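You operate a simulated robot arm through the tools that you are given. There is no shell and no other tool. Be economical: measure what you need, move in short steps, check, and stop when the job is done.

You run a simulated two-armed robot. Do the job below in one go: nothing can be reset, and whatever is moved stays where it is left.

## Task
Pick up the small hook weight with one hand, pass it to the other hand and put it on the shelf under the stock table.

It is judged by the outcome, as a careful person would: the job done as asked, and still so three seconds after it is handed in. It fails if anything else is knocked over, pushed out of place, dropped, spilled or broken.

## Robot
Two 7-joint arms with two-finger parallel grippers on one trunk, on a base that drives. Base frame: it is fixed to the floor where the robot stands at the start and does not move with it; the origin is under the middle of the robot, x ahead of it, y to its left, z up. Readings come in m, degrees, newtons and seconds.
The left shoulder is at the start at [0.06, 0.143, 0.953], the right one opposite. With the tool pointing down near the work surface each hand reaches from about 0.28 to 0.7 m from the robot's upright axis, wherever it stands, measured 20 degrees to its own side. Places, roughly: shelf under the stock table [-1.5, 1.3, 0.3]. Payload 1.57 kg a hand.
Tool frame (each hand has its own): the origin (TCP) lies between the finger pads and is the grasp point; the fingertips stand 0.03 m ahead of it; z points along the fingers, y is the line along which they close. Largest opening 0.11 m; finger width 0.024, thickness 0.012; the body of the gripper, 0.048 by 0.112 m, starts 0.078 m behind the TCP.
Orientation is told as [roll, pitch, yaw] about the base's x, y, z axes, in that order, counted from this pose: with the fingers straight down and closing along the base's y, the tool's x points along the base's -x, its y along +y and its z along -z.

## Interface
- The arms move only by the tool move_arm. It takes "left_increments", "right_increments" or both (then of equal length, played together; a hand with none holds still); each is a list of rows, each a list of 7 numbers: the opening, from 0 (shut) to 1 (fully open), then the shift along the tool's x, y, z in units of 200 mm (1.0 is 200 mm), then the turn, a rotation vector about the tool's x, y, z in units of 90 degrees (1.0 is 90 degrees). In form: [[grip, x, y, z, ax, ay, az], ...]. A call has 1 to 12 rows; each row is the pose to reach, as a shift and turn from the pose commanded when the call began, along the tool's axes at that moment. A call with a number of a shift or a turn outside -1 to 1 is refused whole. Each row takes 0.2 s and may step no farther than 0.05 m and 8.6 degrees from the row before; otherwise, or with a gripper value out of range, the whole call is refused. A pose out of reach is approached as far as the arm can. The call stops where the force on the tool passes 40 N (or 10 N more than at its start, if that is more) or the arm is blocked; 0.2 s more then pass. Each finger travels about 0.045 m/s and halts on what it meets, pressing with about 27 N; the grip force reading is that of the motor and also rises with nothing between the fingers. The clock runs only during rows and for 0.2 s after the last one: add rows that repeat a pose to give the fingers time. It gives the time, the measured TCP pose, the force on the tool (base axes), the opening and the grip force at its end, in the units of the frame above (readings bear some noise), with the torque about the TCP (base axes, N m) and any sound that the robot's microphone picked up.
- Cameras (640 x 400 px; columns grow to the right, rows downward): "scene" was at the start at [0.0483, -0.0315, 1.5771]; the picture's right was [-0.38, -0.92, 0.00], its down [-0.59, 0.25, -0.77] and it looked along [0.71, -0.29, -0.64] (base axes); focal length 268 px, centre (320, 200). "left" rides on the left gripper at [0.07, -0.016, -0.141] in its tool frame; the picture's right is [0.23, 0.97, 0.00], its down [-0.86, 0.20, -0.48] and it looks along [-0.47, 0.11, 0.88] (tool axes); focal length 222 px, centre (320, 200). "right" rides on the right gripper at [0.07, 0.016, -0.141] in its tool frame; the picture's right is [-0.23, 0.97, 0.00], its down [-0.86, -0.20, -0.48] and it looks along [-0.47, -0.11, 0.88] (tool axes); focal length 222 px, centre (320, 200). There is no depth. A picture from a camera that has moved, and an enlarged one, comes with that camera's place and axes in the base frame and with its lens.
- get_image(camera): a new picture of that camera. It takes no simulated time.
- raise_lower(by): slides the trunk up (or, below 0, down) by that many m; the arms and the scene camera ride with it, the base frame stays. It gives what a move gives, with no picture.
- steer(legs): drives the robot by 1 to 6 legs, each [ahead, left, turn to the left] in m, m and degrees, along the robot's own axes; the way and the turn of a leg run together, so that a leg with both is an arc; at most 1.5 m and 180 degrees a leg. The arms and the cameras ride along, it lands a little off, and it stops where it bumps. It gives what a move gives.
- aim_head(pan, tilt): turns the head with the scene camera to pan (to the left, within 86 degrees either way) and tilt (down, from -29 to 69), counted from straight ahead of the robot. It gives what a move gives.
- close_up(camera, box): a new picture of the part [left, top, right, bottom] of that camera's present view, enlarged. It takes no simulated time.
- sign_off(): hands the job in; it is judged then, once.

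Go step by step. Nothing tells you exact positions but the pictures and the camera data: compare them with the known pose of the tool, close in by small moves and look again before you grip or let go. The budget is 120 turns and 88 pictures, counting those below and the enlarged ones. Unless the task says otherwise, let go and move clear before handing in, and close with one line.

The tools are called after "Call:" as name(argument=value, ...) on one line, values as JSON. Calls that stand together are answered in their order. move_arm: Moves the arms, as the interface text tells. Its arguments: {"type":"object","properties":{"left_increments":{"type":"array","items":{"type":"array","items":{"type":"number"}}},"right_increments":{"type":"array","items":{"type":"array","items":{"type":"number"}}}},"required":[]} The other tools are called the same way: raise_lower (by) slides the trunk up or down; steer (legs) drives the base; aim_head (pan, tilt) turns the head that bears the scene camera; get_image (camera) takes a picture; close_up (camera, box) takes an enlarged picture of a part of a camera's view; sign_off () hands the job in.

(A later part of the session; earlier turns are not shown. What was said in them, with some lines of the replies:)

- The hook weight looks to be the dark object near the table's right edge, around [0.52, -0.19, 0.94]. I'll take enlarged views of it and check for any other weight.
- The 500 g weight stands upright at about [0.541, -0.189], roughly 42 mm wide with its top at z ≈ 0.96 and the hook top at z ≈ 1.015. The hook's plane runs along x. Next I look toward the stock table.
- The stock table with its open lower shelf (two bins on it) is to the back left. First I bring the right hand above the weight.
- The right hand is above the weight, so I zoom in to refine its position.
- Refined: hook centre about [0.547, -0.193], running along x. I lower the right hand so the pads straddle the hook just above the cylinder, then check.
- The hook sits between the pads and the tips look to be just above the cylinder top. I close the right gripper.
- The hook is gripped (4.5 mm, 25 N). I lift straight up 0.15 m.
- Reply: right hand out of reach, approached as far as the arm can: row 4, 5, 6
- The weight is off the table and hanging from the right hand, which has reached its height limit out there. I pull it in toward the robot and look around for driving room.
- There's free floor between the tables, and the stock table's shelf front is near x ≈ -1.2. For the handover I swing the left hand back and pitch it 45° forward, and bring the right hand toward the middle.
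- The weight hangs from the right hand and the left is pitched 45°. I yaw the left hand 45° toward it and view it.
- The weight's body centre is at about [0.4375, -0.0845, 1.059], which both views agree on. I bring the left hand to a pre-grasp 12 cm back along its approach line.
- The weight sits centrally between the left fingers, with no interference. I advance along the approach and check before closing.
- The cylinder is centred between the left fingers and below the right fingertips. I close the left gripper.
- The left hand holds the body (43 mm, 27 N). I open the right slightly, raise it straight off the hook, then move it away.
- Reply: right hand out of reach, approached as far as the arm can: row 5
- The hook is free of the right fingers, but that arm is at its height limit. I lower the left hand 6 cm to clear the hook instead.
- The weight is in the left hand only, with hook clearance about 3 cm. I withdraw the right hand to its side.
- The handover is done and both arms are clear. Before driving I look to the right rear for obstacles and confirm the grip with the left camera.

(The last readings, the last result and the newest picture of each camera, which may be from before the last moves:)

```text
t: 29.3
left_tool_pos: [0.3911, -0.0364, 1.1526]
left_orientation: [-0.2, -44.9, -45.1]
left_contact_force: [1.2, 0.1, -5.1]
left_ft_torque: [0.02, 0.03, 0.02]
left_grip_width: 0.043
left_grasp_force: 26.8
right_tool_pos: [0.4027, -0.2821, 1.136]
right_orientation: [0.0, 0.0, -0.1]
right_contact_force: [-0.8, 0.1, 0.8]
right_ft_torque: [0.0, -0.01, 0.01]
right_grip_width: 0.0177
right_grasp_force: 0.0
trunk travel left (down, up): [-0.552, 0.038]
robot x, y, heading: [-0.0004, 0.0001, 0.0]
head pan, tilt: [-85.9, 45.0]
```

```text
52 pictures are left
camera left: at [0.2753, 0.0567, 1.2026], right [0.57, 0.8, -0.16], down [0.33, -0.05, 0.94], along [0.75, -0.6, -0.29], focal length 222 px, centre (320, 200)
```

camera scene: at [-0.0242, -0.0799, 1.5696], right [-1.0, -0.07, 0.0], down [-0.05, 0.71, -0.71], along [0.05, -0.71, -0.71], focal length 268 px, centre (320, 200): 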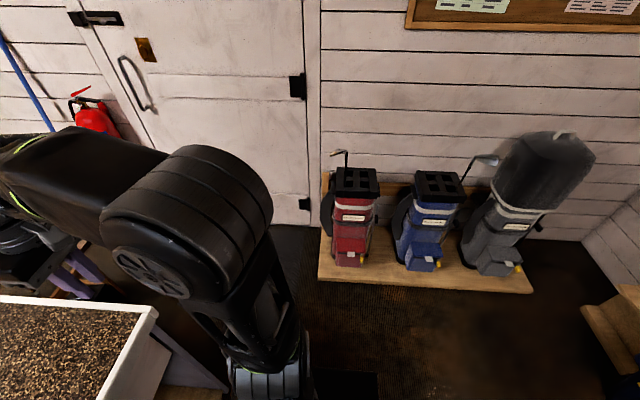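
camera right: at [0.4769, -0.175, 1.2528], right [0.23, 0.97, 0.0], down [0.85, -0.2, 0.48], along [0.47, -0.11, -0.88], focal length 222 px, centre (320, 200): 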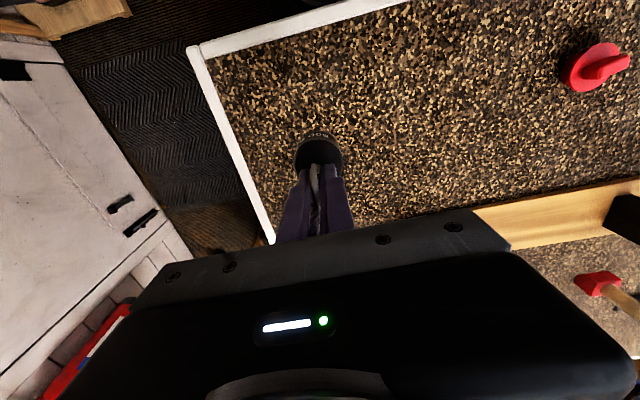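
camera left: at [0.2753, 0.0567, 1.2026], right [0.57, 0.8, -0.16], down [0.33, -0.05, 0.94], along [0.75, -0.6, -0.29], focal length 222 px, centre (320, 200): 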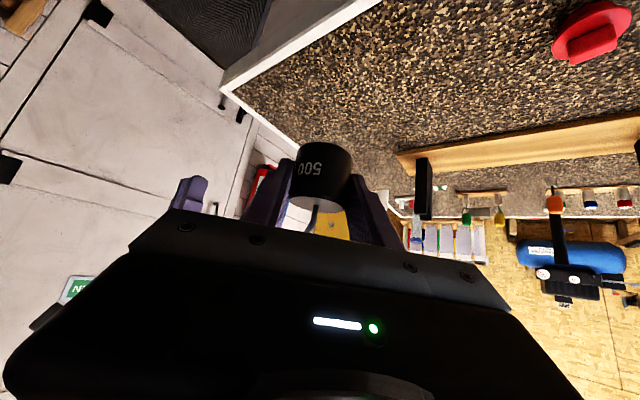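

Grip confirmed, and the floor behind is clear. I back off 0.45 m, turn left, drive along the aisle and turn to face the stock table.

Call:
steer(legs=[[-0.45, 0, 0], [0, 0, 90], [1.15, 0, 0], [0, 0, 90]])

Call:
aim_head(pan=0, tilt=50)

Call:
get_image(camera="scene")

```text
t: 45.0
left_tool_pos: [-0.8382, 1.2144, 1.1539]
left_orientation: [-0.1, -44.9, 131.1]
left_contact_force: [-0.1, 0.2, -5.5]
left_ft_torque: [-0.05, -0.05, 0.04]
left_grip_width: 0.0428
left_grasp_force: 27.3
right_tool_pos: [-0.8335, 1.4609, 1.1371]
right_orientation: [0.0, 0.2, 176.2]
right_contact_force: [-0.6, -0.4, 0.9]
right_ft_torque: [0.05, 0.01, -0.02]
right_grip_width: 0.0177
right_grasp_force: 0.1
trunk travel left (down, up): [-0.552, 0.038]
robot x, y, heading: [-0.4515, 1.1504, 176.2]
head pan, tilt: [-85.9, 45.0]
```

```text
t: 46.6
left_tool_pos: [-0.8376, 1.2141, 1.1535]
left_orientation: [-0.1, -45.0, 131.2]
left_contact_force: [0.5, -0.1, -5.1]
left_ft_torque: [-0.03, -0.02, -0.02]
left_grip_width: 0.0426
left_grasp_force: 27.0
right_tool_pos: [-0.8338, 1.4605, 1.1377]
right_orientation: [-0.1, 0.0, 176.1]
right_contact_force: [-0.3, 0.3, -0.5]
right_ft_torque: [0.01, 0.0, 0.01]
right_grip_width: 0.0172
right_grasp_force: 0.0
trunk travel left (down, up): [-0.552, 0.038]
robot x, y, heading: [-0.4499, 1.1503, 176.1]
head pan, tilt: [0.0, 50.0]
```

```text
51 pictures are left
camera scene: at [-0.4982, 1.1553, 1.5626], right [0.07, 1.0, 0.0], down [0.76, -0.05, -0.64], along [-0.64, 0.04, -0.77], focal length 268 px, centre (320, 200)
```

scene: 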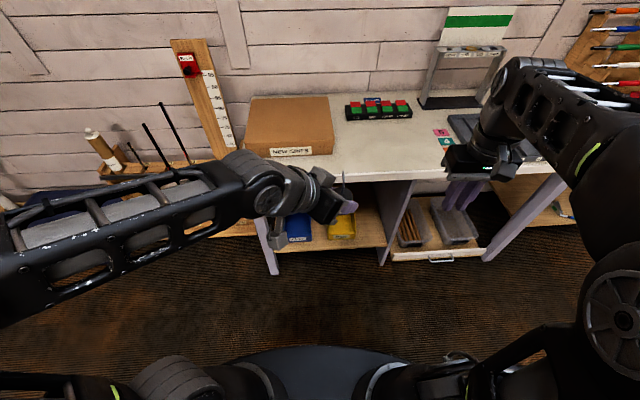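

I'm facing the stock table. The open shelf is in its left bay with a blue and a yellow bin, free space likely to the right of the yellow one. I lower the trunk to look under the top.

Call:
raise_lower(by=-0.45)

Call:
aim_head(pan=0, tilt=40)

Call:
get_image(camera="scene")

```text
refused: -0.45 is not a number from -0.4 to 0.4
```

```text
t: 47.4
left_tool_pos: [-0.8388, 1.2141, 1.1528]
left_orientation: [0.0, -45.1, 131.1]
left_contact_force: [-0.2, -0.1, -4.0]
left_ft_torque: [-0.06, -0.03, -0.01]
left_grip_width: 0.043
left_grasp_force: 27.3
right_tool_pos: [-0.8347, 1.461, 1.1372]
right_orientation: [0.0, 0.0, 176.1]
right_contact_force: [0.0, 0.2, 0.6]
right_ft_torque: [0.02, 0.03, 0.0]
right_grip_width: 0.0175
right_grasp_force: 0.0
trunk travel left (down, up): [-0.552, 0.038]
robot x, y, heading: [-0.4488, 1.1538, 176.1]
head pan, tilt: [0.0, 40.0]
```

```text
50 pictures are left
camera scene: at [-0.5062, 1.1557, 1.5768], right [0.07, 1.0, 0.0], down [0.64, -0.04, -0.77], along [-0.76, 0.05, -0.64], focal length 268 px, centre (320, 200)
```

scene: 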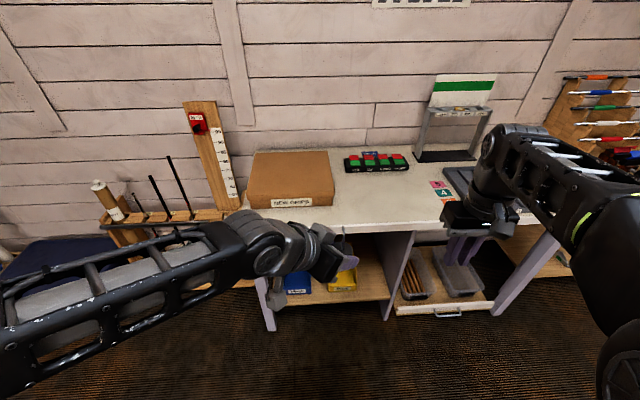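

The trunk step limit is 0.4 m, so I lower it in two smaller steps.

Call:
raise_lower(by=-0.3)

Call:
raise_lower(by=-0.15)

Call:
get_image(camera="scene")

Call:
get_image(camera="left")

```text
t: 50.4
left_tool_pos: [-0.8372, 1.214, 0.854]
left_orientation: [-0.1, -45.1, 131.1]
left_contact_force: [0.7, -0.1, -5.1]
left_ft_torque: [-0.03, 0.0, 0.01]
left_grip_width: 0.0428
left_grasp_force: 27.0
right_tool_pos: [-0.8334, 1.4603, 0.8373]
right_orientation: [0.0, -0.1, 176.2]
right_contact_force: [0.3, 0.3, 0.6]
right_ft_torque: [-0.01, 0.02, 0.03]
right_grip_width: 0.0176
right_grasp_force: 0.1
trunk travel left (down, up): [-0.252, 0.338]
robot x, y, heading: [-0.451, 1.1511, 175.8]
head pan, tilt: [0.0, 40.0]
```

```text
t: 52.1
left_tool_pos: [-0.8374, 1.2145, 0.7032]
left_orientation: [-0.1, -45.0, 131.1]
left_contact_force: [-0.6, -0.7, -5.0]
left_ft_torque: [-0.05, -0.04, 0.0]
left_grip_width: 0.0429
left_grasp_force: 26.9
right_tool_pos: [-0.8339, 1.4615, 0.6883]
right_orientation: [0.0, 0.0, 176.1]
right_contact_force: [0.6, -0.2, 0.2]
right_ft_torque: [0.02, -0.01, 0.01]
right_grip_width: 0.0177
right_grasp_force: 0.0
trunk travel left (down, up): [-0.102, 0.488]
robot x, y, heading: [-0.4549, 1.1506, 176.2]
head pan, tilt: [0.0, 40.0]
```

```text
49 pictures are left
camera scene: at [-0.506, 1.1557, 1.1269], right [0.07, 1.0, 0.0], down [0.64, -0.04, -0.77], along [-0.76, 0.05, -0.64], focal length 268 px, centre (320, 200)
```

scene: 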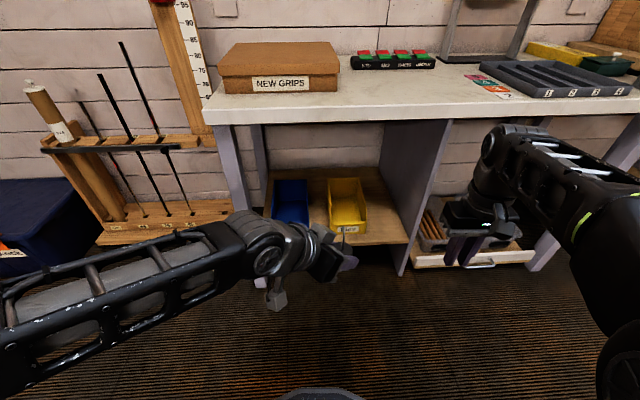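

```text
48 pictures are left
camera left: at [-0.7275, 1.1119, 0.7527], right [-0.63, -0.76, -0.16], down [-0.33, 0.07, 0.94], along [-0.71, 0.64, -0.29], focal length 222 px, centre (320, 200)
```

left: 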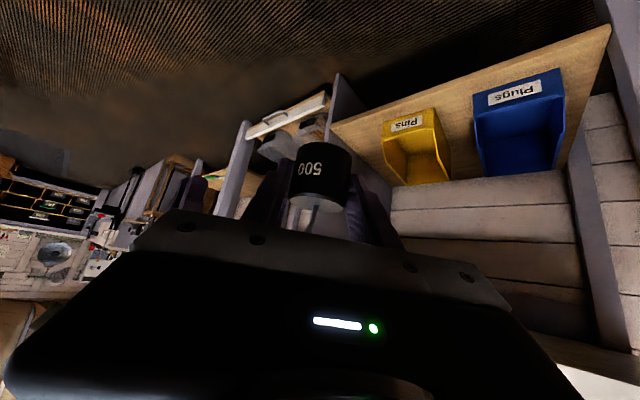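

Free shelf space lies right of the yellow bin: about y 1.41–1.55, front edge x ≈ -1.2. I strafe right so the left hand lines up with it and straighten the heading.

Call:
steer(legs=[[0, -0.43, 0], [0, 0, 4]])

Call:
raise_lower(by=-0.09)

Call:
get_image(camera="scene")

```text
t: 55.2
left_tool_pos: [-0.815, 1.6156, 0.7039]
left_orientation: [-0.1, -44.9, 136.0]
left_contact_force: [0.0, 0.7, -4.1]
left_ft_torque: [-0.05, -0.03, 0.0]
left_grip_width: 0.0429
left_grasp_force: 27.7
right_tool_pos: [-0.8316, 1.8616, 0.6876]
right_orientation: [-0.1, 0.0, -179.1]
right_contact_force: [-0.8, 0.0, -0.3]
right_ft_torque: [0.04, 0.02, -0.01]
right_grip_width: 0.0176
right_grasp_force: 0.1
trunk travel left (down, up): [-0.102, 0.488]
robot x, y, heading: [-0.4262, 1.5835, -179.2]
head pan, tilt: [0.0, 40.0]
```

```text
t: 56.5
left_tool_pos: [-0.8152, 1.6151, 0.6122]
left_orientation: [-0.1, -45.0, 135.9]
left_contact_force: [-1.0, -0.4, -5.2]
left_ft_torque: [-0.04, -0.02, 0.0]
left_grip_width: 0.0427
left_grasp_force: 27.3
right_tool_pos: [-0.831, 1.8633, 0.5979]
right_orientation: [0.0, 0.0, -179.1]
right_contact_force: [0.2, -0.1, 0.4]
right_ft_torque: [0.0, 0.01, 0.03]
right_grip_width: 0.0178
right_grasp_force: 0.0
trunk travel left (down, up): [-0.012, 0.578]
robot x, y, heading: [-0.4249, 1.5863, -178.9]
head pan, tilt: [0.0, 40.0]
```

```text
47 pictures are left
camera scene: at [-0.4791, 1.5855, 1.0369], right [-0.02, 1.0, 0.0], down [0.64, 0.01, -0.77], along [-0.77, -0.01, -0.64], focal length 268 px, centre (320, 200)
```

scene: 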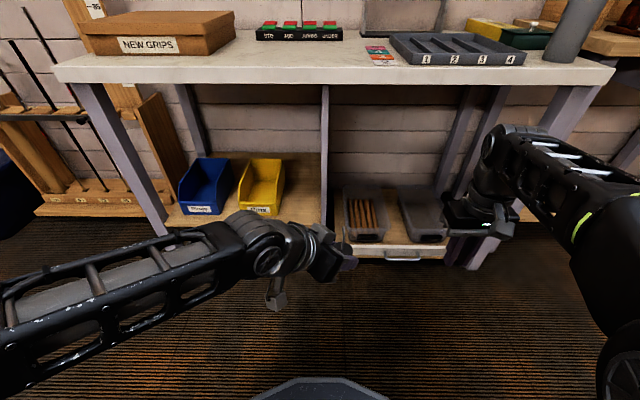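

The panel is now edge-on at y ≈ 1.59 and the yellow bin's right side at y ≈ 1.40, so y ≈ 1.49 is clear. I zoom in for the shelf edge and height.

Call:
close_up(camera="scene", box=[160, 140, 340, 260])

Call:
get_image(camera="left")

```text
3.33 times, centred on (250, 200) of scene
camera zoom: at [-0.4791, 1.5855, 1.0369], right [-0.02, 1.0, 0.0], down [0.64, 0.01, -0.77], along [-0.77, -0.01, -0.64], focal length 894 px, centre (553, 200)
```

zoom: 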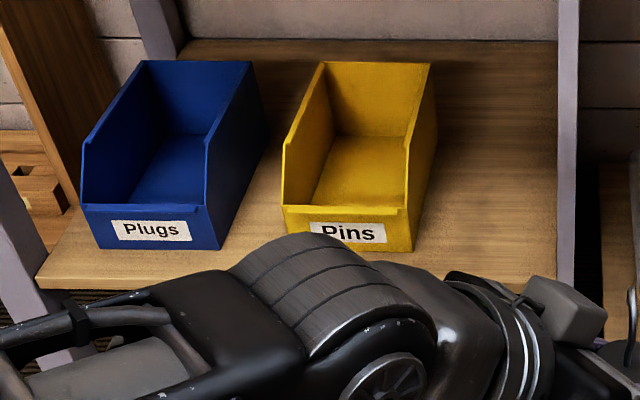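

```text
45 pictures are left
camera left: at [-0.6962, 1.5233, 0.6626], right [-0.56, -0.81, -0.16], down [-0.33, 0.04, 0.94], along [-0.76, 0.58, -0.29], focal length 222 px, centre (320, 200)
```

left: 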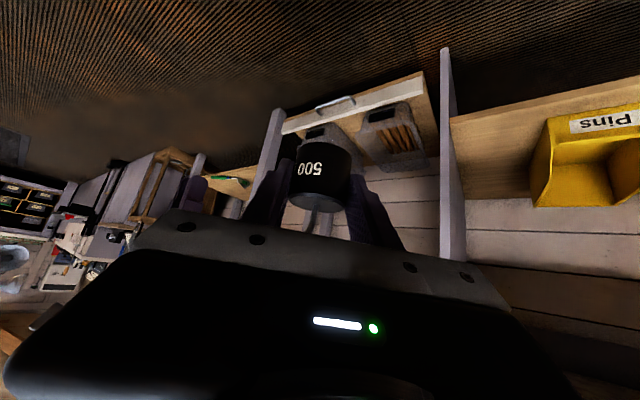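

The shelf surface comes out at z ≈ 0.25–0.27 with its front edge near x ≈ -1.23. I turn the left hand to point straight at the shelf and line it up at y ≈ 1.49.

Call:
move_arm(left_increments=[[0.1, 0.04, 0.086, -0.04, -0.059, 0, -0.059], [0.1, 0.085, 0.173, -0.085, -0.118, 0, -0.118], [0.1, 0.128, 0.26, -0.128, -0.177, 0, -0.177], [0.1, 0.17, 0.346, -0.17, -0.236, 0, -0.236], [0.1, 0.213, 0.43, -0.213, -0.295, 0, -0.295], [0.1, 0.256, 0.519, -0.256, -0.345, 0, -0.345], [0.1, 0.256, 0.519, -0.256, -0.345, 0, -0.345]])

Call:
get_image(camera="left")

Call:
get_image(camera="scene")

```text
t: 58.1
left_tool_pos: [-0.8381, 1.4914, 0.6118]
left_orientation: [0.0, -44.8, 179.9]
left_contact_force: [-0.1, 0.5, -4.3]
left_ft_torque: [0.0, -0.05, -0.05]
left_grip_width: 0.0425
left_grasp_force: 27.1
right_tool_pos: [-0.831, 1.8613, 0.5978]
right_orientation: [0.1, 0.0, -179.1]
right_contact_force: [-0.4, 0.9, -0.4]
right_ft_torque: [0.01, -0.01, -0.03]
right_grip_width: 0.0175
right_grasp_force: 0.1
trunk travel left (down, up): [-0.012, 0.578]
robot x, y, heading: [-0.4247, 1.5834, -179.4]
head pan, tilt: [0.0, 40.0]
```

```text
44 pictures are left
camera left: at [-0.6878, 1.5068, 0.662], right [0.16, -0.97, -0.16], down [-0.27, -0.2, 0.94], along [-0.95, -0.11, -0.29], focal length 222 px, centre (320, 200)
```

left: 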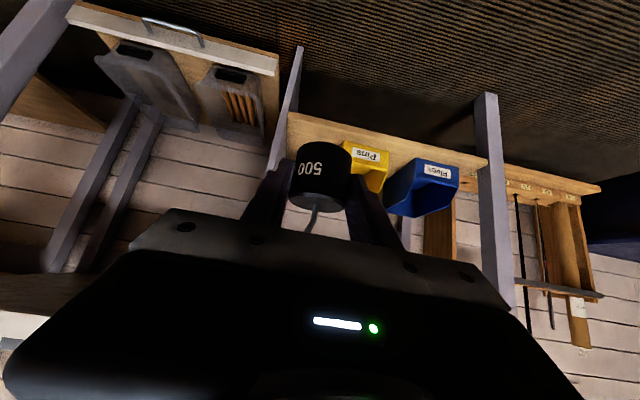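

```text
43 pictures are left
camera scene: at [-0.4791, 1.5855, 1.0368], right [-0.02, 1.0, 0.0], down [0.64, 0.01, -0.77], along [-0.77, -0.01, -0.64], focal length 268 px, centre (320, 200)
```

scene: 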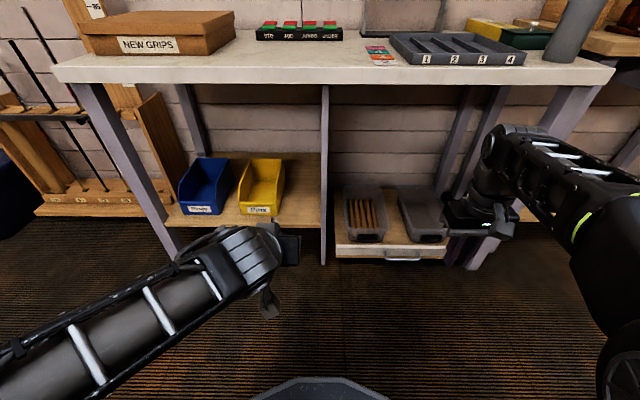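

The hand points straight at the shelf with the weight upright. I lower it to travel height, about 10 cm above the shelf level, while still in front of the table.

Call:
move_arm(left_increments=[[0.1, 0.15, 0, 0.15, 0, 0, 0], [0.1, 0.3, 0, 0.3, 0, 0, 0], [0.1, 0.45, 0, 0.45, 0, 0, 0], [0.1, 0.6, 0, 0.6, 0, 0, 0], [0.1, 0.74, 0, 0.74, 0, 0, 0], [0.1, 0.74, 0, 0.74, 0, 0, 0]])

Call:
get_image(camera="left")

Call:
get_image(camera="scene")

```text
t: 59.5
left_tool_pos: [-0.8745, 1.5092, 0.407]
left_orientation: [0.0, -44.9, 179.7]
left_contact_force: [0.3, 0.7, -6.0]
left_ft_torque: [0.0, -0.03, 0.0]
left_grip_width: 0.043
left_grasp_force: 27.2
left hand out of reach, approached as far as the arm can: row 2, 3, 4, 5, 6
right_tool_pos: [-0.8307, 1.8627, 0.5972]
right_orientation: [-0.1, 0.1, -179.1]
right_contact_force: [0.6, -0.2, -0.1]
right_ft_torque: [0.0, 0.0, -0.03]
right_grip_width: 0.0176
right_grasp_force: 0.2
trunk travel left (down, up): [-0.012, 0.578]
robot x, y, heading: [-0.424, 1.5862, -179.3]
head pan, tilt: [0.0, 40.0]
```

```text
42 pictures are left
camera left: at [-0.7248, 1.5246, 0.4569], right [0.16, -0.97, -0.16], down [-0.27, -0.2, 0.94], along [-0.95, -0.11, -0.29], focal length 222 px, centre (320, 200)
```

left: 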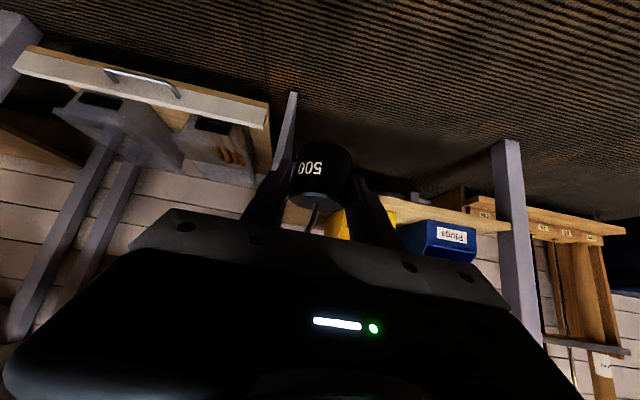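

```text
41 pictures are left
camera scene: at [-0.4791, 1.5855, 1.0368], right [-0.02, 1.0, 0.0], down [0.64, 0.01, -0.77], along [-0.77, -0.01, -0.64], focal length 268 px, centre (320, 200)
```

scene: 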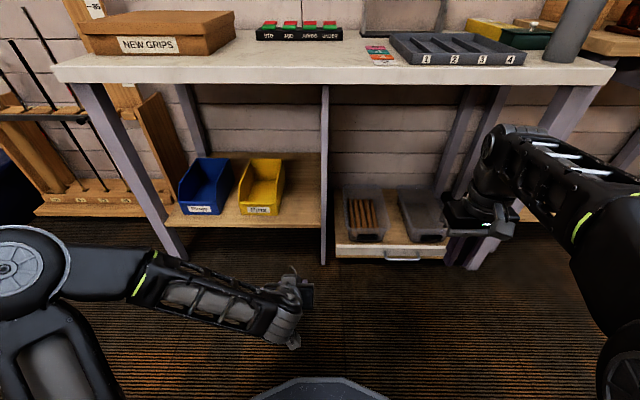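

The hand is at z ≈ 0.41, lower than it can go close in but clear to travel. I pull the right hand back a little and drive forward 0.25 m.

Call:
move_arm(right_increments=[[0.16, 0.2, 0, 0, 0, 0, 0], [0.16, 0.4, 0, 0, 0, 0, 0], [0.16, 0.4, 0, 0, 0, 0, 0]])

Call:
steer(legs=[[0.25, 0, 0]])

Call:
get_image(camera="left")

Call:
get_image(camera="scene")

```text
t: 60.3
left_tool_pos: [-0.8746, 1.5103, 0.4071]
left_orientation: [0.0, -44.9, 179.7]
left_contact_force: [-0.2, 0.6, -4.6]
left_ft_torque: [0.02, -0.06, -0.07]
left_grip_width: 0.0428
left_grasp_force: 27.4
right_tool_pos: [-0.7501, 1.8628, 0.5977]
right_orientation: [0.0, 0.0, -179.1]
right_contact_force: [-0.4, 0.8, 1.0]
right_ft_torque: [0.02, -0.03, -0.05]
right_grip_width: 0.0177
right_grasp_force: 0.0
trunk travel left (down, up): [-0.012, 0.578]
robot x, y, heading: [-0.423, 1.5864, -179.2]
head pan, tilt: [0.0, 40.0]
```

```text
t: 62.1
left_tool_pos: [-1.1227, 1.5057, 0.4079]
left_orientation: [0.0, -44.8, 179.8]
left_contact_force: [0.5, 0.1, -5.4]
left_ft_torque: [-0.01, -0.02, 0.0]
left_grip_width: 0.0429
left_grasp_force: 27.2
right_tool_pos: [-0.9989, 1.8579, 0.5989]
right_orientation: [0.0, 0.0, -179.2]
right_contact_force: [-0.2, 0.6, 0.6]
right_ft_torque: [0.01, -0.01, 0.0]
right_grip_width: 0.0174
right_grasp_force: 0.0
trunk travel left (down, up): [-0.012, 0.578]
robot x, y, heading: [-0.6734, 1.5802, -179.2]
head pan, tilt: [0.0, 40.0]
```

```text
40 pictures are left
camera left: at [-0.9734, 1.5207, 0.4572], right [0.16, -0.97, -0.16], down [-0.27, -0.2, 0.94], along [-0.95, -0.11, -0.29], focal length 222 px, centre (320, 200)
```

left: 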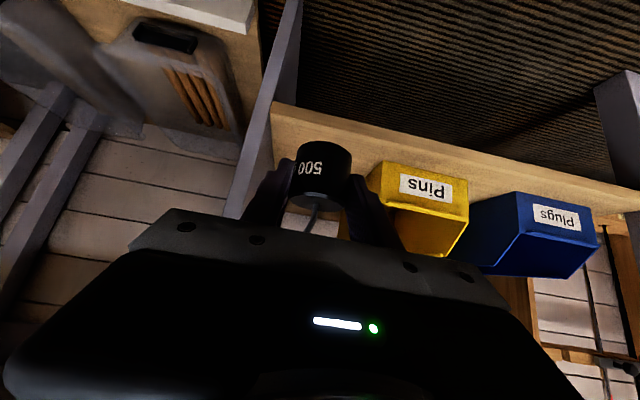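

```text
39 pictures are left
camera scene: at [-0.7278, 1.5817, 1.0368], right [-0.01, 1.0, 0.0], down [0.64, 0.01, -0.77], along [-0.77, -0.01, -0.64], focal length 268 px, centre (320, 200)
```

scene: 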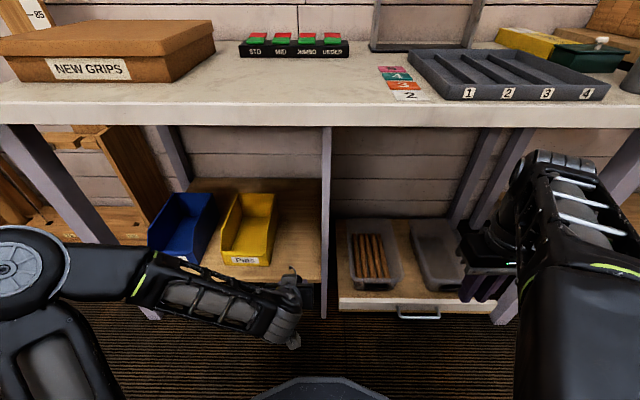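

From here the shelf surface is z ≈ 0.258, its edge x ≈ -1.235, and it is clear from y 1.395 to 1.577. I extend the left hand over the shelf at safe height.

Call:
move_arm(left_increments=[[0.1, -0.11, 0.016, 0.11, 0, 0, 0], [0.1, -0.22, 0.032, 0.22, 0, 0, 0], [0.1, -0.33, 0.048, 0.33, 0, 0, 0], [0.1, -0.44, 0.064, 0.44, 0, 0, 0], [0.1, -0.54, 0.08, 0.54, 0, 0, 0], [0.1, -0.54, 0.08, 0.54, 0, 0, 0]])

Call:
get_image(camera="left")

Call:
get_image(camera="scene")

```text
t: 63.5
left_tool_pos: [-1.276, 1.4911, 0.4103]
left_orientation: [0.1, -44.7, 179.7]
left_contact_force: [0.3, -0.2, -5.3]
left_ft_torque: [-0.02, -0.02, 0.0]
left_grip_width: 0.0429
left_grasp_force: 26.7
right_tool_pos: [-0.9994, 1.8584, 0.5976]
right_orientation: [0.0, 0.0, -179.0]
right_contact_force: [0.4, -0.2, -0.4]
right_ft_torque: [-0.03, 0.01, -0.01]
right_grip_width: 0.0178
right_grasp_force: 0.0
trunk travel left (down, up): [-0.012, 0.578]
robot x, y, heading: [-0.6703, 1.5773, -179.1]
head pan, tilt: [0.0, 40.0]
```

```text
38 pictures are left
camera left: at [-1.1262, 1.5055, 0.4592], right [0.16, -0.97, -0.16], down [-0.27, -0.2, 0.94], along [-0.95, -0.11, -0.29], focal length 222 px, centre (320, 200)
```

left: 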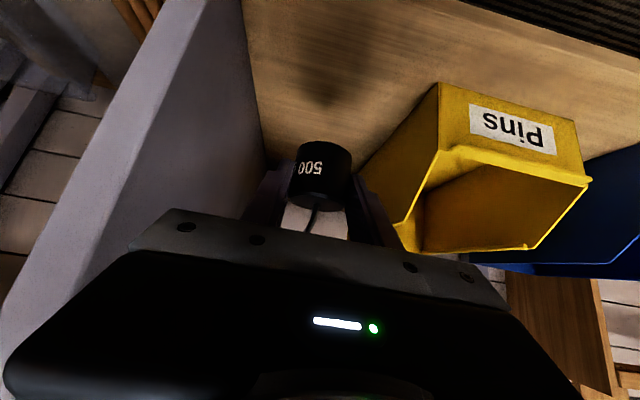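

```text
37 pictures are left
camera scene: at [-0.7279, 1.5817, 1.0368], right [-0.02, 1.0, 0.0], down [0.64, 0.01, -0.77], along [-0.77, -0.01, -0.64], focal length 268 px, centre (320, 200)
```

scene: 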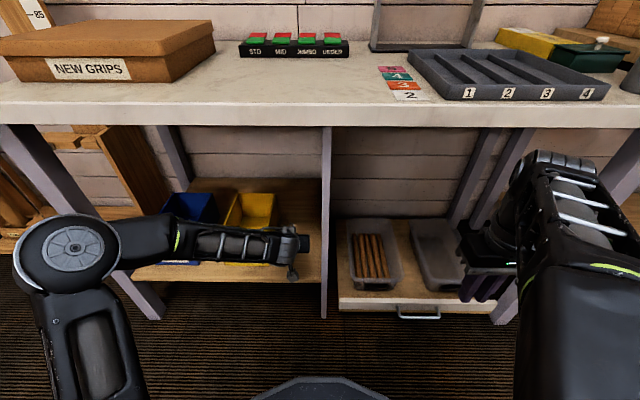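

The weight hangs over the free strip. Before lowering I check the left elbow's clearance to the table leg.

Call:
aim_head(pan=40, tilt=50)

Call:
get_image(camera="scene")

```text
t: 64.5
left_tool_pos: [-1.2752, 1.4905, 0.4094]
left_orientation: [0.0, -44.9, 179.8]
left_contact_force: [0.6, -0.2, -4.2]
left_ft_torque: [-0.04, -0.07, 0.04]
left_grip_width: 0.043
left_grasp_force: 27.1
right_tool_pos: [-0.9993, 1.86, 0.5976]
right_orientation: [0.0, 0.0, -179.1]
right_contact_force: [-1.2, 0.5, 0.5]
right_ft_torque: [0.02, 0.03, 0.02]
right_grip_width: 0.0177
right_grasp_force: 0.0
trunk travel left (down, up): [-0.012, 0.578]
robot x, y, heading: [-0.6742, 1.5824, -179.0]
head pan, tilt: [40.0, 50.0]
```

```text
36 pictures are left
camera scene: at [-0.7012, 1.5326, 1.0227], right [-0.65, 0.76, 0.0], down [0.58, 0.5, -0.64], along [-0.49, -0.42, -0.77], focal length 268 px, centre (320, 200)
```

scene: 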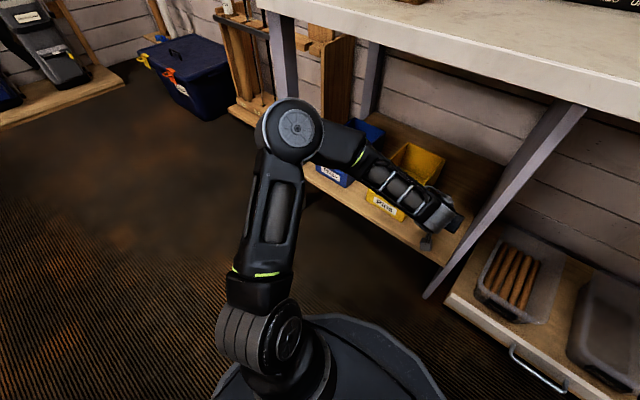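

The elbow is high, near [-0.93, 1.29, 0.78], well clear of the leg and table top. I lower the weight to about 1 cm above the shelf.

Call:
move_arm(left_increments=[[0.1, 0.1, 0, 0.1, 0, 0, 0], [0.1, 0.2, 0, 0.2, 0, 0, 0], [0.1, 0.3, 0, 0.3, 0, 0, 0], [0.1, 0.38, 0, 0.38, 0, 0, 0], [0.1, 0.38, 0, 0.38, 0, 0, 0]])

Call:
get_image(camera="left")

Call:
aim_head(pan=20, tilt=50)

Call:
get_image(camera="scene")

```text
t: 65.7
left_tool_pos: [-1.2828, 1.4896, 0.3092]
left_orientation: [0.0, -46.1, 179.7]
left_contact_force: [5.7, -1.7, 17.4]
left_ft_torque: [0.06, -0.13, 0.05]
left_grip_width: 0.0424
left_grasp_force: 27.2
right_tool_pos: [-0.9979, 1.8587, 0.5991]
right_orientation: [0.0, -0.1, -179.1]
right_contact_force: [0.0, 1.3, 0.1]
right_ft_torque: [-0.02, 0.0, -0.02]
right_grip_width: 0.0178
right_grasp_force: 0.1
trunk travel left (down, up): [-0.012, 0.578]
robot x, y, heading: [-0.6715, 1.5829, -179.3]
head pan, tilt: [40.0, 50.0]
stopped in row 5 (left hand): the force on the tool passed its limit (the readings are from after the stop); the commanded pose is now the measured one
```

```text
35 pictures are left
camera left: at [-1.1312, 1.5043, 0.3555], right [0.15, -0.97, -0.16], down [-0.25, -0.2, 0.95], along [-0.96, -0.1, -0.27], focal length 222 px, centre (320, 200)
```

left: 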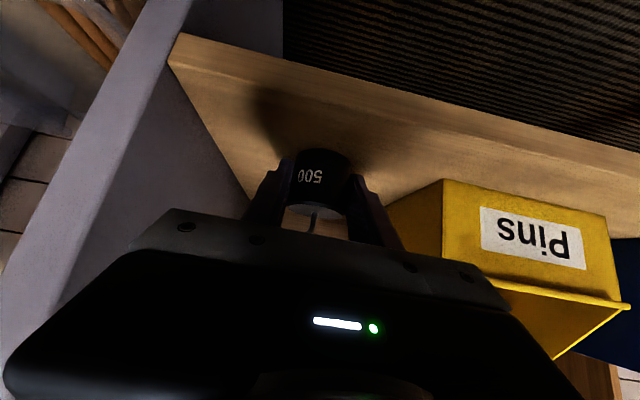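

```text
t: 66.6
left_tool_pos: [-1.2821, 1.489, 0.3091]
left_orientation: [0.0, -46.1, 179.6]
left_contact_force: [-1.3, 3.0, 27.0]
left_ft_torque: [0.2, 0.28, 0.16]
left_grip_width: 0.0427
left_grasp_force: 26.9
right_tool_pos: [-0.9986, 1.8582, 0.5971]
right_orientation: [-0.1, 0.0, -179.1]
right_contact_force: [0.2, 0.4, -0.7]
right_ft_torque: [-0.01, -0.05, 0.04]
right_grip_width: 0.0178
right_grasp_force: 0.0
trunk travel left (down, up): [-0.012, 0.578]
robot x, y, heading: [-0.675, 1.581, -179.2]
head pan, tilt: [20.0, 50.0]
```

```text
34 pictures are left
camera scene: at [-0.7127, 1.5558, 1.0229], right [-0.36, 0.93, 0.0], down [0.71, 0.27, -0.64], along [-0.6, -0.23, -0.76], focal length 268 px, centre (320, 200)
```

scene: 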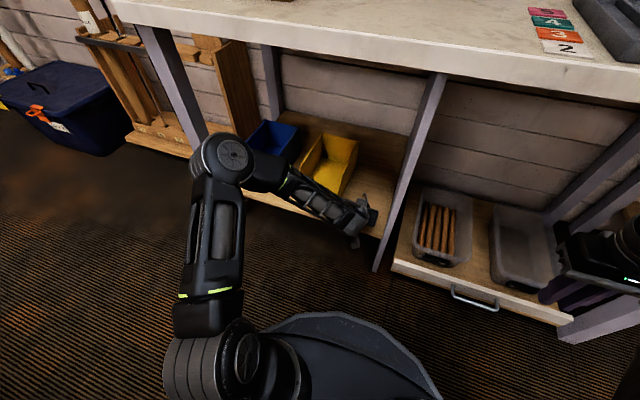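

Contact came a bit early: the weight is on the shelf (z ≈ 0.274) with about 27 N pressing. I ease up a few millimetres and look closely.

Call:
move_arm(left_increments=[[0.1, -0.007, 0, -0.007, 0, 0.0125, 0], [0.1, -0.007, 0, -0.007, 0, 0.0125, 0]])

Call:
close_up(camera="left", box=[220, 90, 420, 230])

```text
t: 67.2
left_tool_pos: [-1.2815, 1.4889, 0.31]
left_orientation: [0.0, -44.9, 179.8]
left_contact_force: [-10.4, 4.4, 21.5]
left_ft_torque: [0.28, 0.6, -0.01]
left_grip_width: 0.0427
left_grasp_force: 27.5
right_tool_pos: [-0.9983, 1.8588, 0.5989]
right_orientation: [0.0, -0.2, -179.0]
right_contact_force: [0.6, -0.6, 0.5]
right_ft_torque: [-0.01, -0.02, 0.02]
right_grip_width: 0.0176
right_grasp_force: 0.1
trunk travel left (down, up): [-0.012, 0.578]
robot x, y, heading: [-0.6706, 1.5828, -179.0]
head pan, tilt: [20.0, 50.0]
```

```text
2.86 times, centred on (320, 160) of left
camera zoom: at [-1.1316, 1.5038, 0.3592], right [0.16, -0.97, -0.16], down [-0.27, -0.2, 0.94], along [-0.95, -0.1, -0.29], focal length 635 px, centre (320, 314)
```

zoom: 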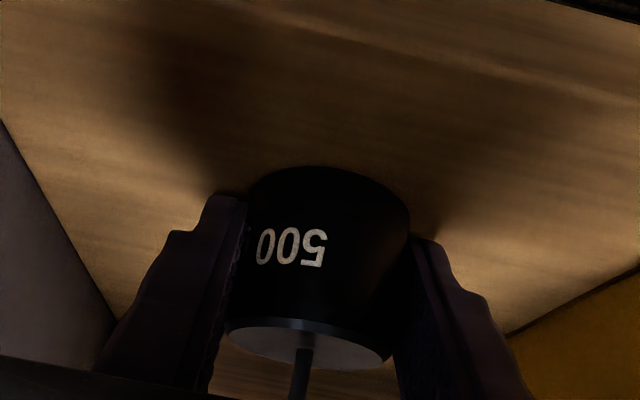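

The weight slid up about 5 mm in the grip and now stands on the shelf, still lightly loaded. I ease up a little more before opening.

Call:
move_arm(left_increments=[[0.1, -0.01, 0, -0.01, 0, 0, 0], [0.1, -0.01, 0, -0.01, 0, 0, 0]])

Call:
close_up(camera="left", box=[220, 90, 420, 230])

```text
t: 67.8
left_tool_pos: [-1.2802, 1.4884, 0.3093]
left_orientation: [0.0, -44.5, 179.7]
left_contact_force: [-5.9, 3.3, 10.4]
left_ft_torque: [0.27, 0.42, 0.0]
left_grip_width: 0.0427
left_grasp_force: 26.7
right_tool_pos: [-0.9989, 1.858, 0.5976]
right_orientation: [-0.1, 0.1, -179.1]
right_contact_force: [0.0, -0.3, 0.4]
right_ft_torque: [0.01, 0.01, -0.02]
right_grip_width: 0.0177
right_grasp_force: 0.0
trunk travel left (down, up): [-0.012, 0.578]
robot x, y, heading: [-0.6714, 1.5851, -179.1]
head pan, tilt: [20.0, 50.0]
```

```text
2.86 times, centred on (320, 160) of left
camera zoom: at [-1.131, 1.5034, 0.3601], right [0.16, -0.97, -0.16], down [-0.28, -0.2, 0.94], along [-0.95, -0.1, -0.3], focal length 635 px, centre (320, 314)
```

zoom: 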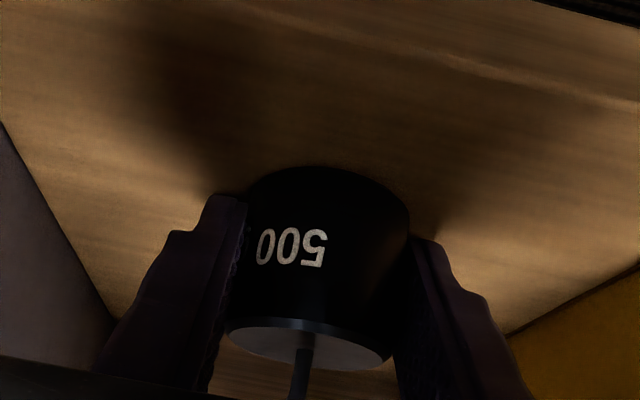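

Force is down to 10 N. I relieve the rest and open the left gripper gently.

Call:
move_arm(left_increments=[[0.1, -0.01, 0, -0.01, 0, 0, 0], [0.45, -0.01, 0, -0.01, 0, 0, 0], [0.5, -0.01, 0, -0.01, 0, 0, 0], [0.6, -0.01, 0, -0.01, 0, 0, 0], [0.6, -0.01, 0, -0.01, 0, 0, 0], [0.6, -0.01, 0, -0.01, 0, 0, 0]])

Call:
get_image(camera="left")

```text
t: 69.2
left_tool_pos: [-1.2809, 1.4882, 0.3131]
left_orientation: [0.0, -44.6, 179.7]
left_contact_force: [-0.5, -0.2, 0.1]
left_ft_torque: [-0.01, -0.01, -0.05]
left_grip_width: 0.066
left_grasp_force: 0.1
right_tool_pos: [-0.9994, 1.8585, 0.5985]
right_orientation: [0.0, 0.0, -179.2]
right_contact_force: [1.0, 0.4, -0.7]
right_ft_torque: [0.01, 0.04, 0.01]
right_grip_width: 0.0174
right_grasp_force: 0.0
trunk travel left (down, up): [-0.012, 0.578]
robot x, y, heading: [-0.6718, 1.5821, -179.3]
head pan, tilt: [20.0, 50.0]
```

```text
31 pictures are left
camera left: at [-1.1317, 1.5037, 0.363], right [0.16, -0.97, -0.16], down [-0.27, -0.2, 0.94], along [-0.95, -0.1, -0.3], focal length 222 px, centre (320, 200)
```

left: 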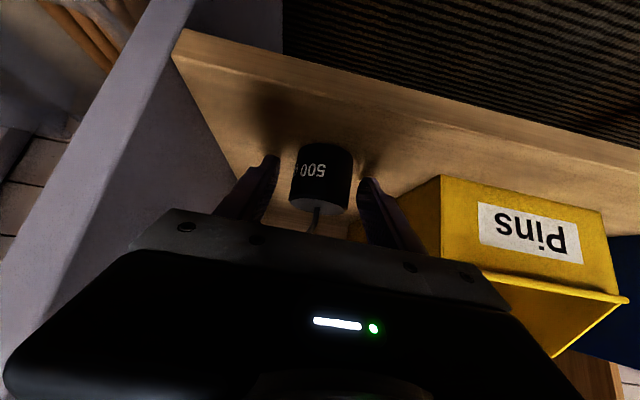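

The weight stands upright and free. I withdraw the left hand straight back along its approach.

Call:
move_arm(left_increments=[[0.6, 0, 0, -0.1, 0, 0, 0], [0.6, 0, 0, -0.25, 0, 0, 0], [0.6, 0, 0, -0.4, 0, 0, 0], [0.6, 0, 0, -0.6, 0, 0, 0], [0.6, 0, 0, -0.75, 0, 0, 0], [0.6, 0, 0, -0.75, 0, 0, 0]])

Call:
get_image(camera="left")

```text
t: 70.6
left_tool_pos: [-1.1755, 1.4872, 0.4195]
left_orientation: [0.0, -44.6, 179.7]
left_contact_force: [-0.5, 1.3, 0.6]
left_ft_torque: [0.01, 0.04, 0.01]
left_grip_width: 0.0662
left_grasp_force: 0.2
right_tool_pos: [-0.9986, 1.8604, 0.5982]
right_orientation: [0.0, 0.0, -179.1]
right_contact_force: [0.4, -0.2, 0.4]
right_ft_torque: [-0.02, 0.04, 0.01]
right_grip_width: 0.0177
right_grasp_force: 0.0
trunk travel left (down, up): [-0.012, 0.578]
robot x, y, heading: [-0.6751, 1.5802, -178.9]
head pan, tilt: [20.0, 50.0]
```

```text
30 pictures are left
camera left: at [-1.0251, 1.504, 0.4692], right [0.16, -0.97, -0.16], down [-0.27, -0.2, 0.94], along [-0.95, -0.1, -0.3], focal length 222 px, centre (320, 200)
```

left: 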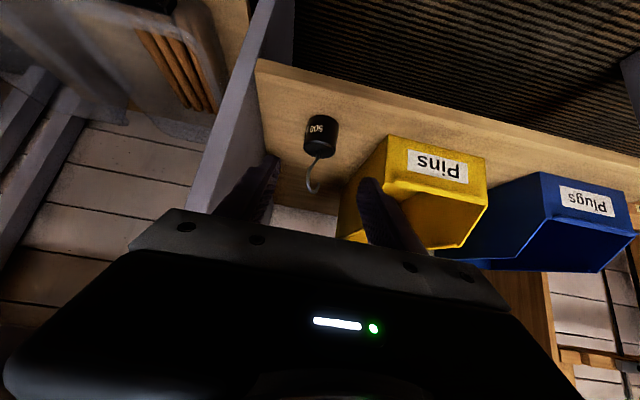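

The weight is standing on the shelf beside the yellow bin. I back the robot away and take a final look.

Call:
steer(legs=[[-0.25, 0, 0]])

Call:
aim_head(pan=0, tilt=40)

Call:
get_image(camera="scene")

Call:
close_up(camera="scene", box=[160, 140, 340, 260])

```text
t: 72.4
left_tool_pos: [-0.9287, 1.4929, 0.4183]
left_orientation: [-0.1, -44.7, 179.7]
left_contact_force: [-0.4, -0.2, 0.7]
left_ft_torque: [0.04, -0.01, 0.02]
left_grip_width: 0.066
left_grasp_force: 0.0
right_tool_pos: [-0.7517, 1.8631, 0.598]
right_orientation: [0.0, 0.0, -179.2]
right_contact_force: [-0.9, -0.3, 0.6]
right_ft_torque: [0.0, 0.0, 0.0]
right_grip_width: 0.0176
right_grasp_force: 0.1
trunk travel left (down, up): [-0.012, 0.578]
robot x, y, heading: [-0.423, 1.5835, -179.0]
head pan, tilt: [20.0, 50.0]
```

```text
t: 73.2
left_tool_pos: [-0.9308, 1.4933, 0.419]
left_orientation: [-0.1, -44.6, 179.7]
left_contact_force: [-0.2, 0.7, -0.5]
left_ft_torque: [-0.01, 0.03, 0.0]
left_grip_width: 0.0661
left_grasp_force: 0.1
right_tool_pos: [-0.7506, 1.8633, 0.5983]
right_orientation: [0.0, 0.0, -179.1]
right_contact_force: [0.8, -0.2, 0.2]
right_ft_torque: [0.01, 0.01, -0.01]
right_grip_width: 0.0178
right_grasp_force: 0.0
trunk travel left (down, up): [-0.012, 0.578]
robot x, y, heading: [-0.4256, 1.5836, -179.1]
head pan, tilt: [0.0, 40.0]
```

```text
29 pictures are left
camera scene: at [-0.4814, 1.5853, 1.0368], right [-0.01, 1.0, 0.0], down [0.64, 0.01, -0.77], along [-0.77, -0.01, -0.64], focal length 268 px, centre (320, 200)
```

scene: 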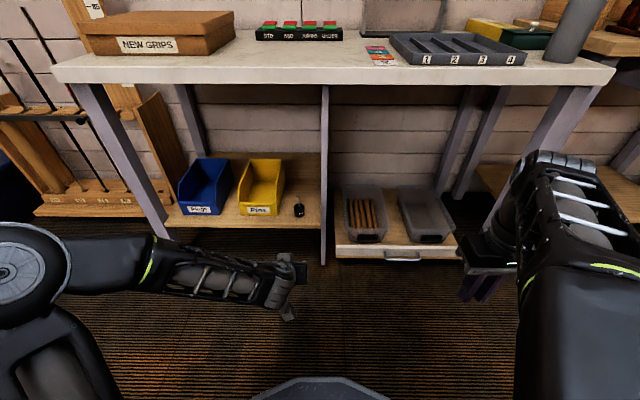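

```text
3.33 times, centred on (250, 200) of scene
camera zoom: at [-0.4814, 1.5853, 1.0368], right [-0.01, 1.0, 0.0], down [0.64, 0.01, -0.77], along [-0.77, -0.01, -0.64], focal length 894 px, centre (553, 200)
```

zoom: 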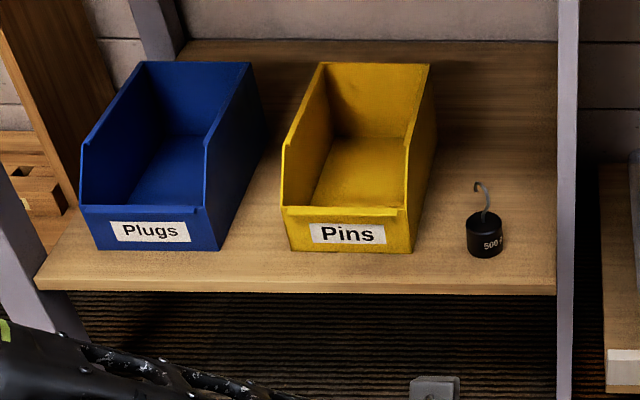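

The weight stands upright on the shelf, the bins have not moved, and both hands are empty and clear. I hand the job in.

Call:
sign_off()

```text
The job is handed in.
```

I picked up the 500 g hook weight with the right hand, passed it to the left, and set it upright on the shelf under the stock table, beside the yellow bin. In the last pictures the bins were undisturbed and both hands were empty and clear.
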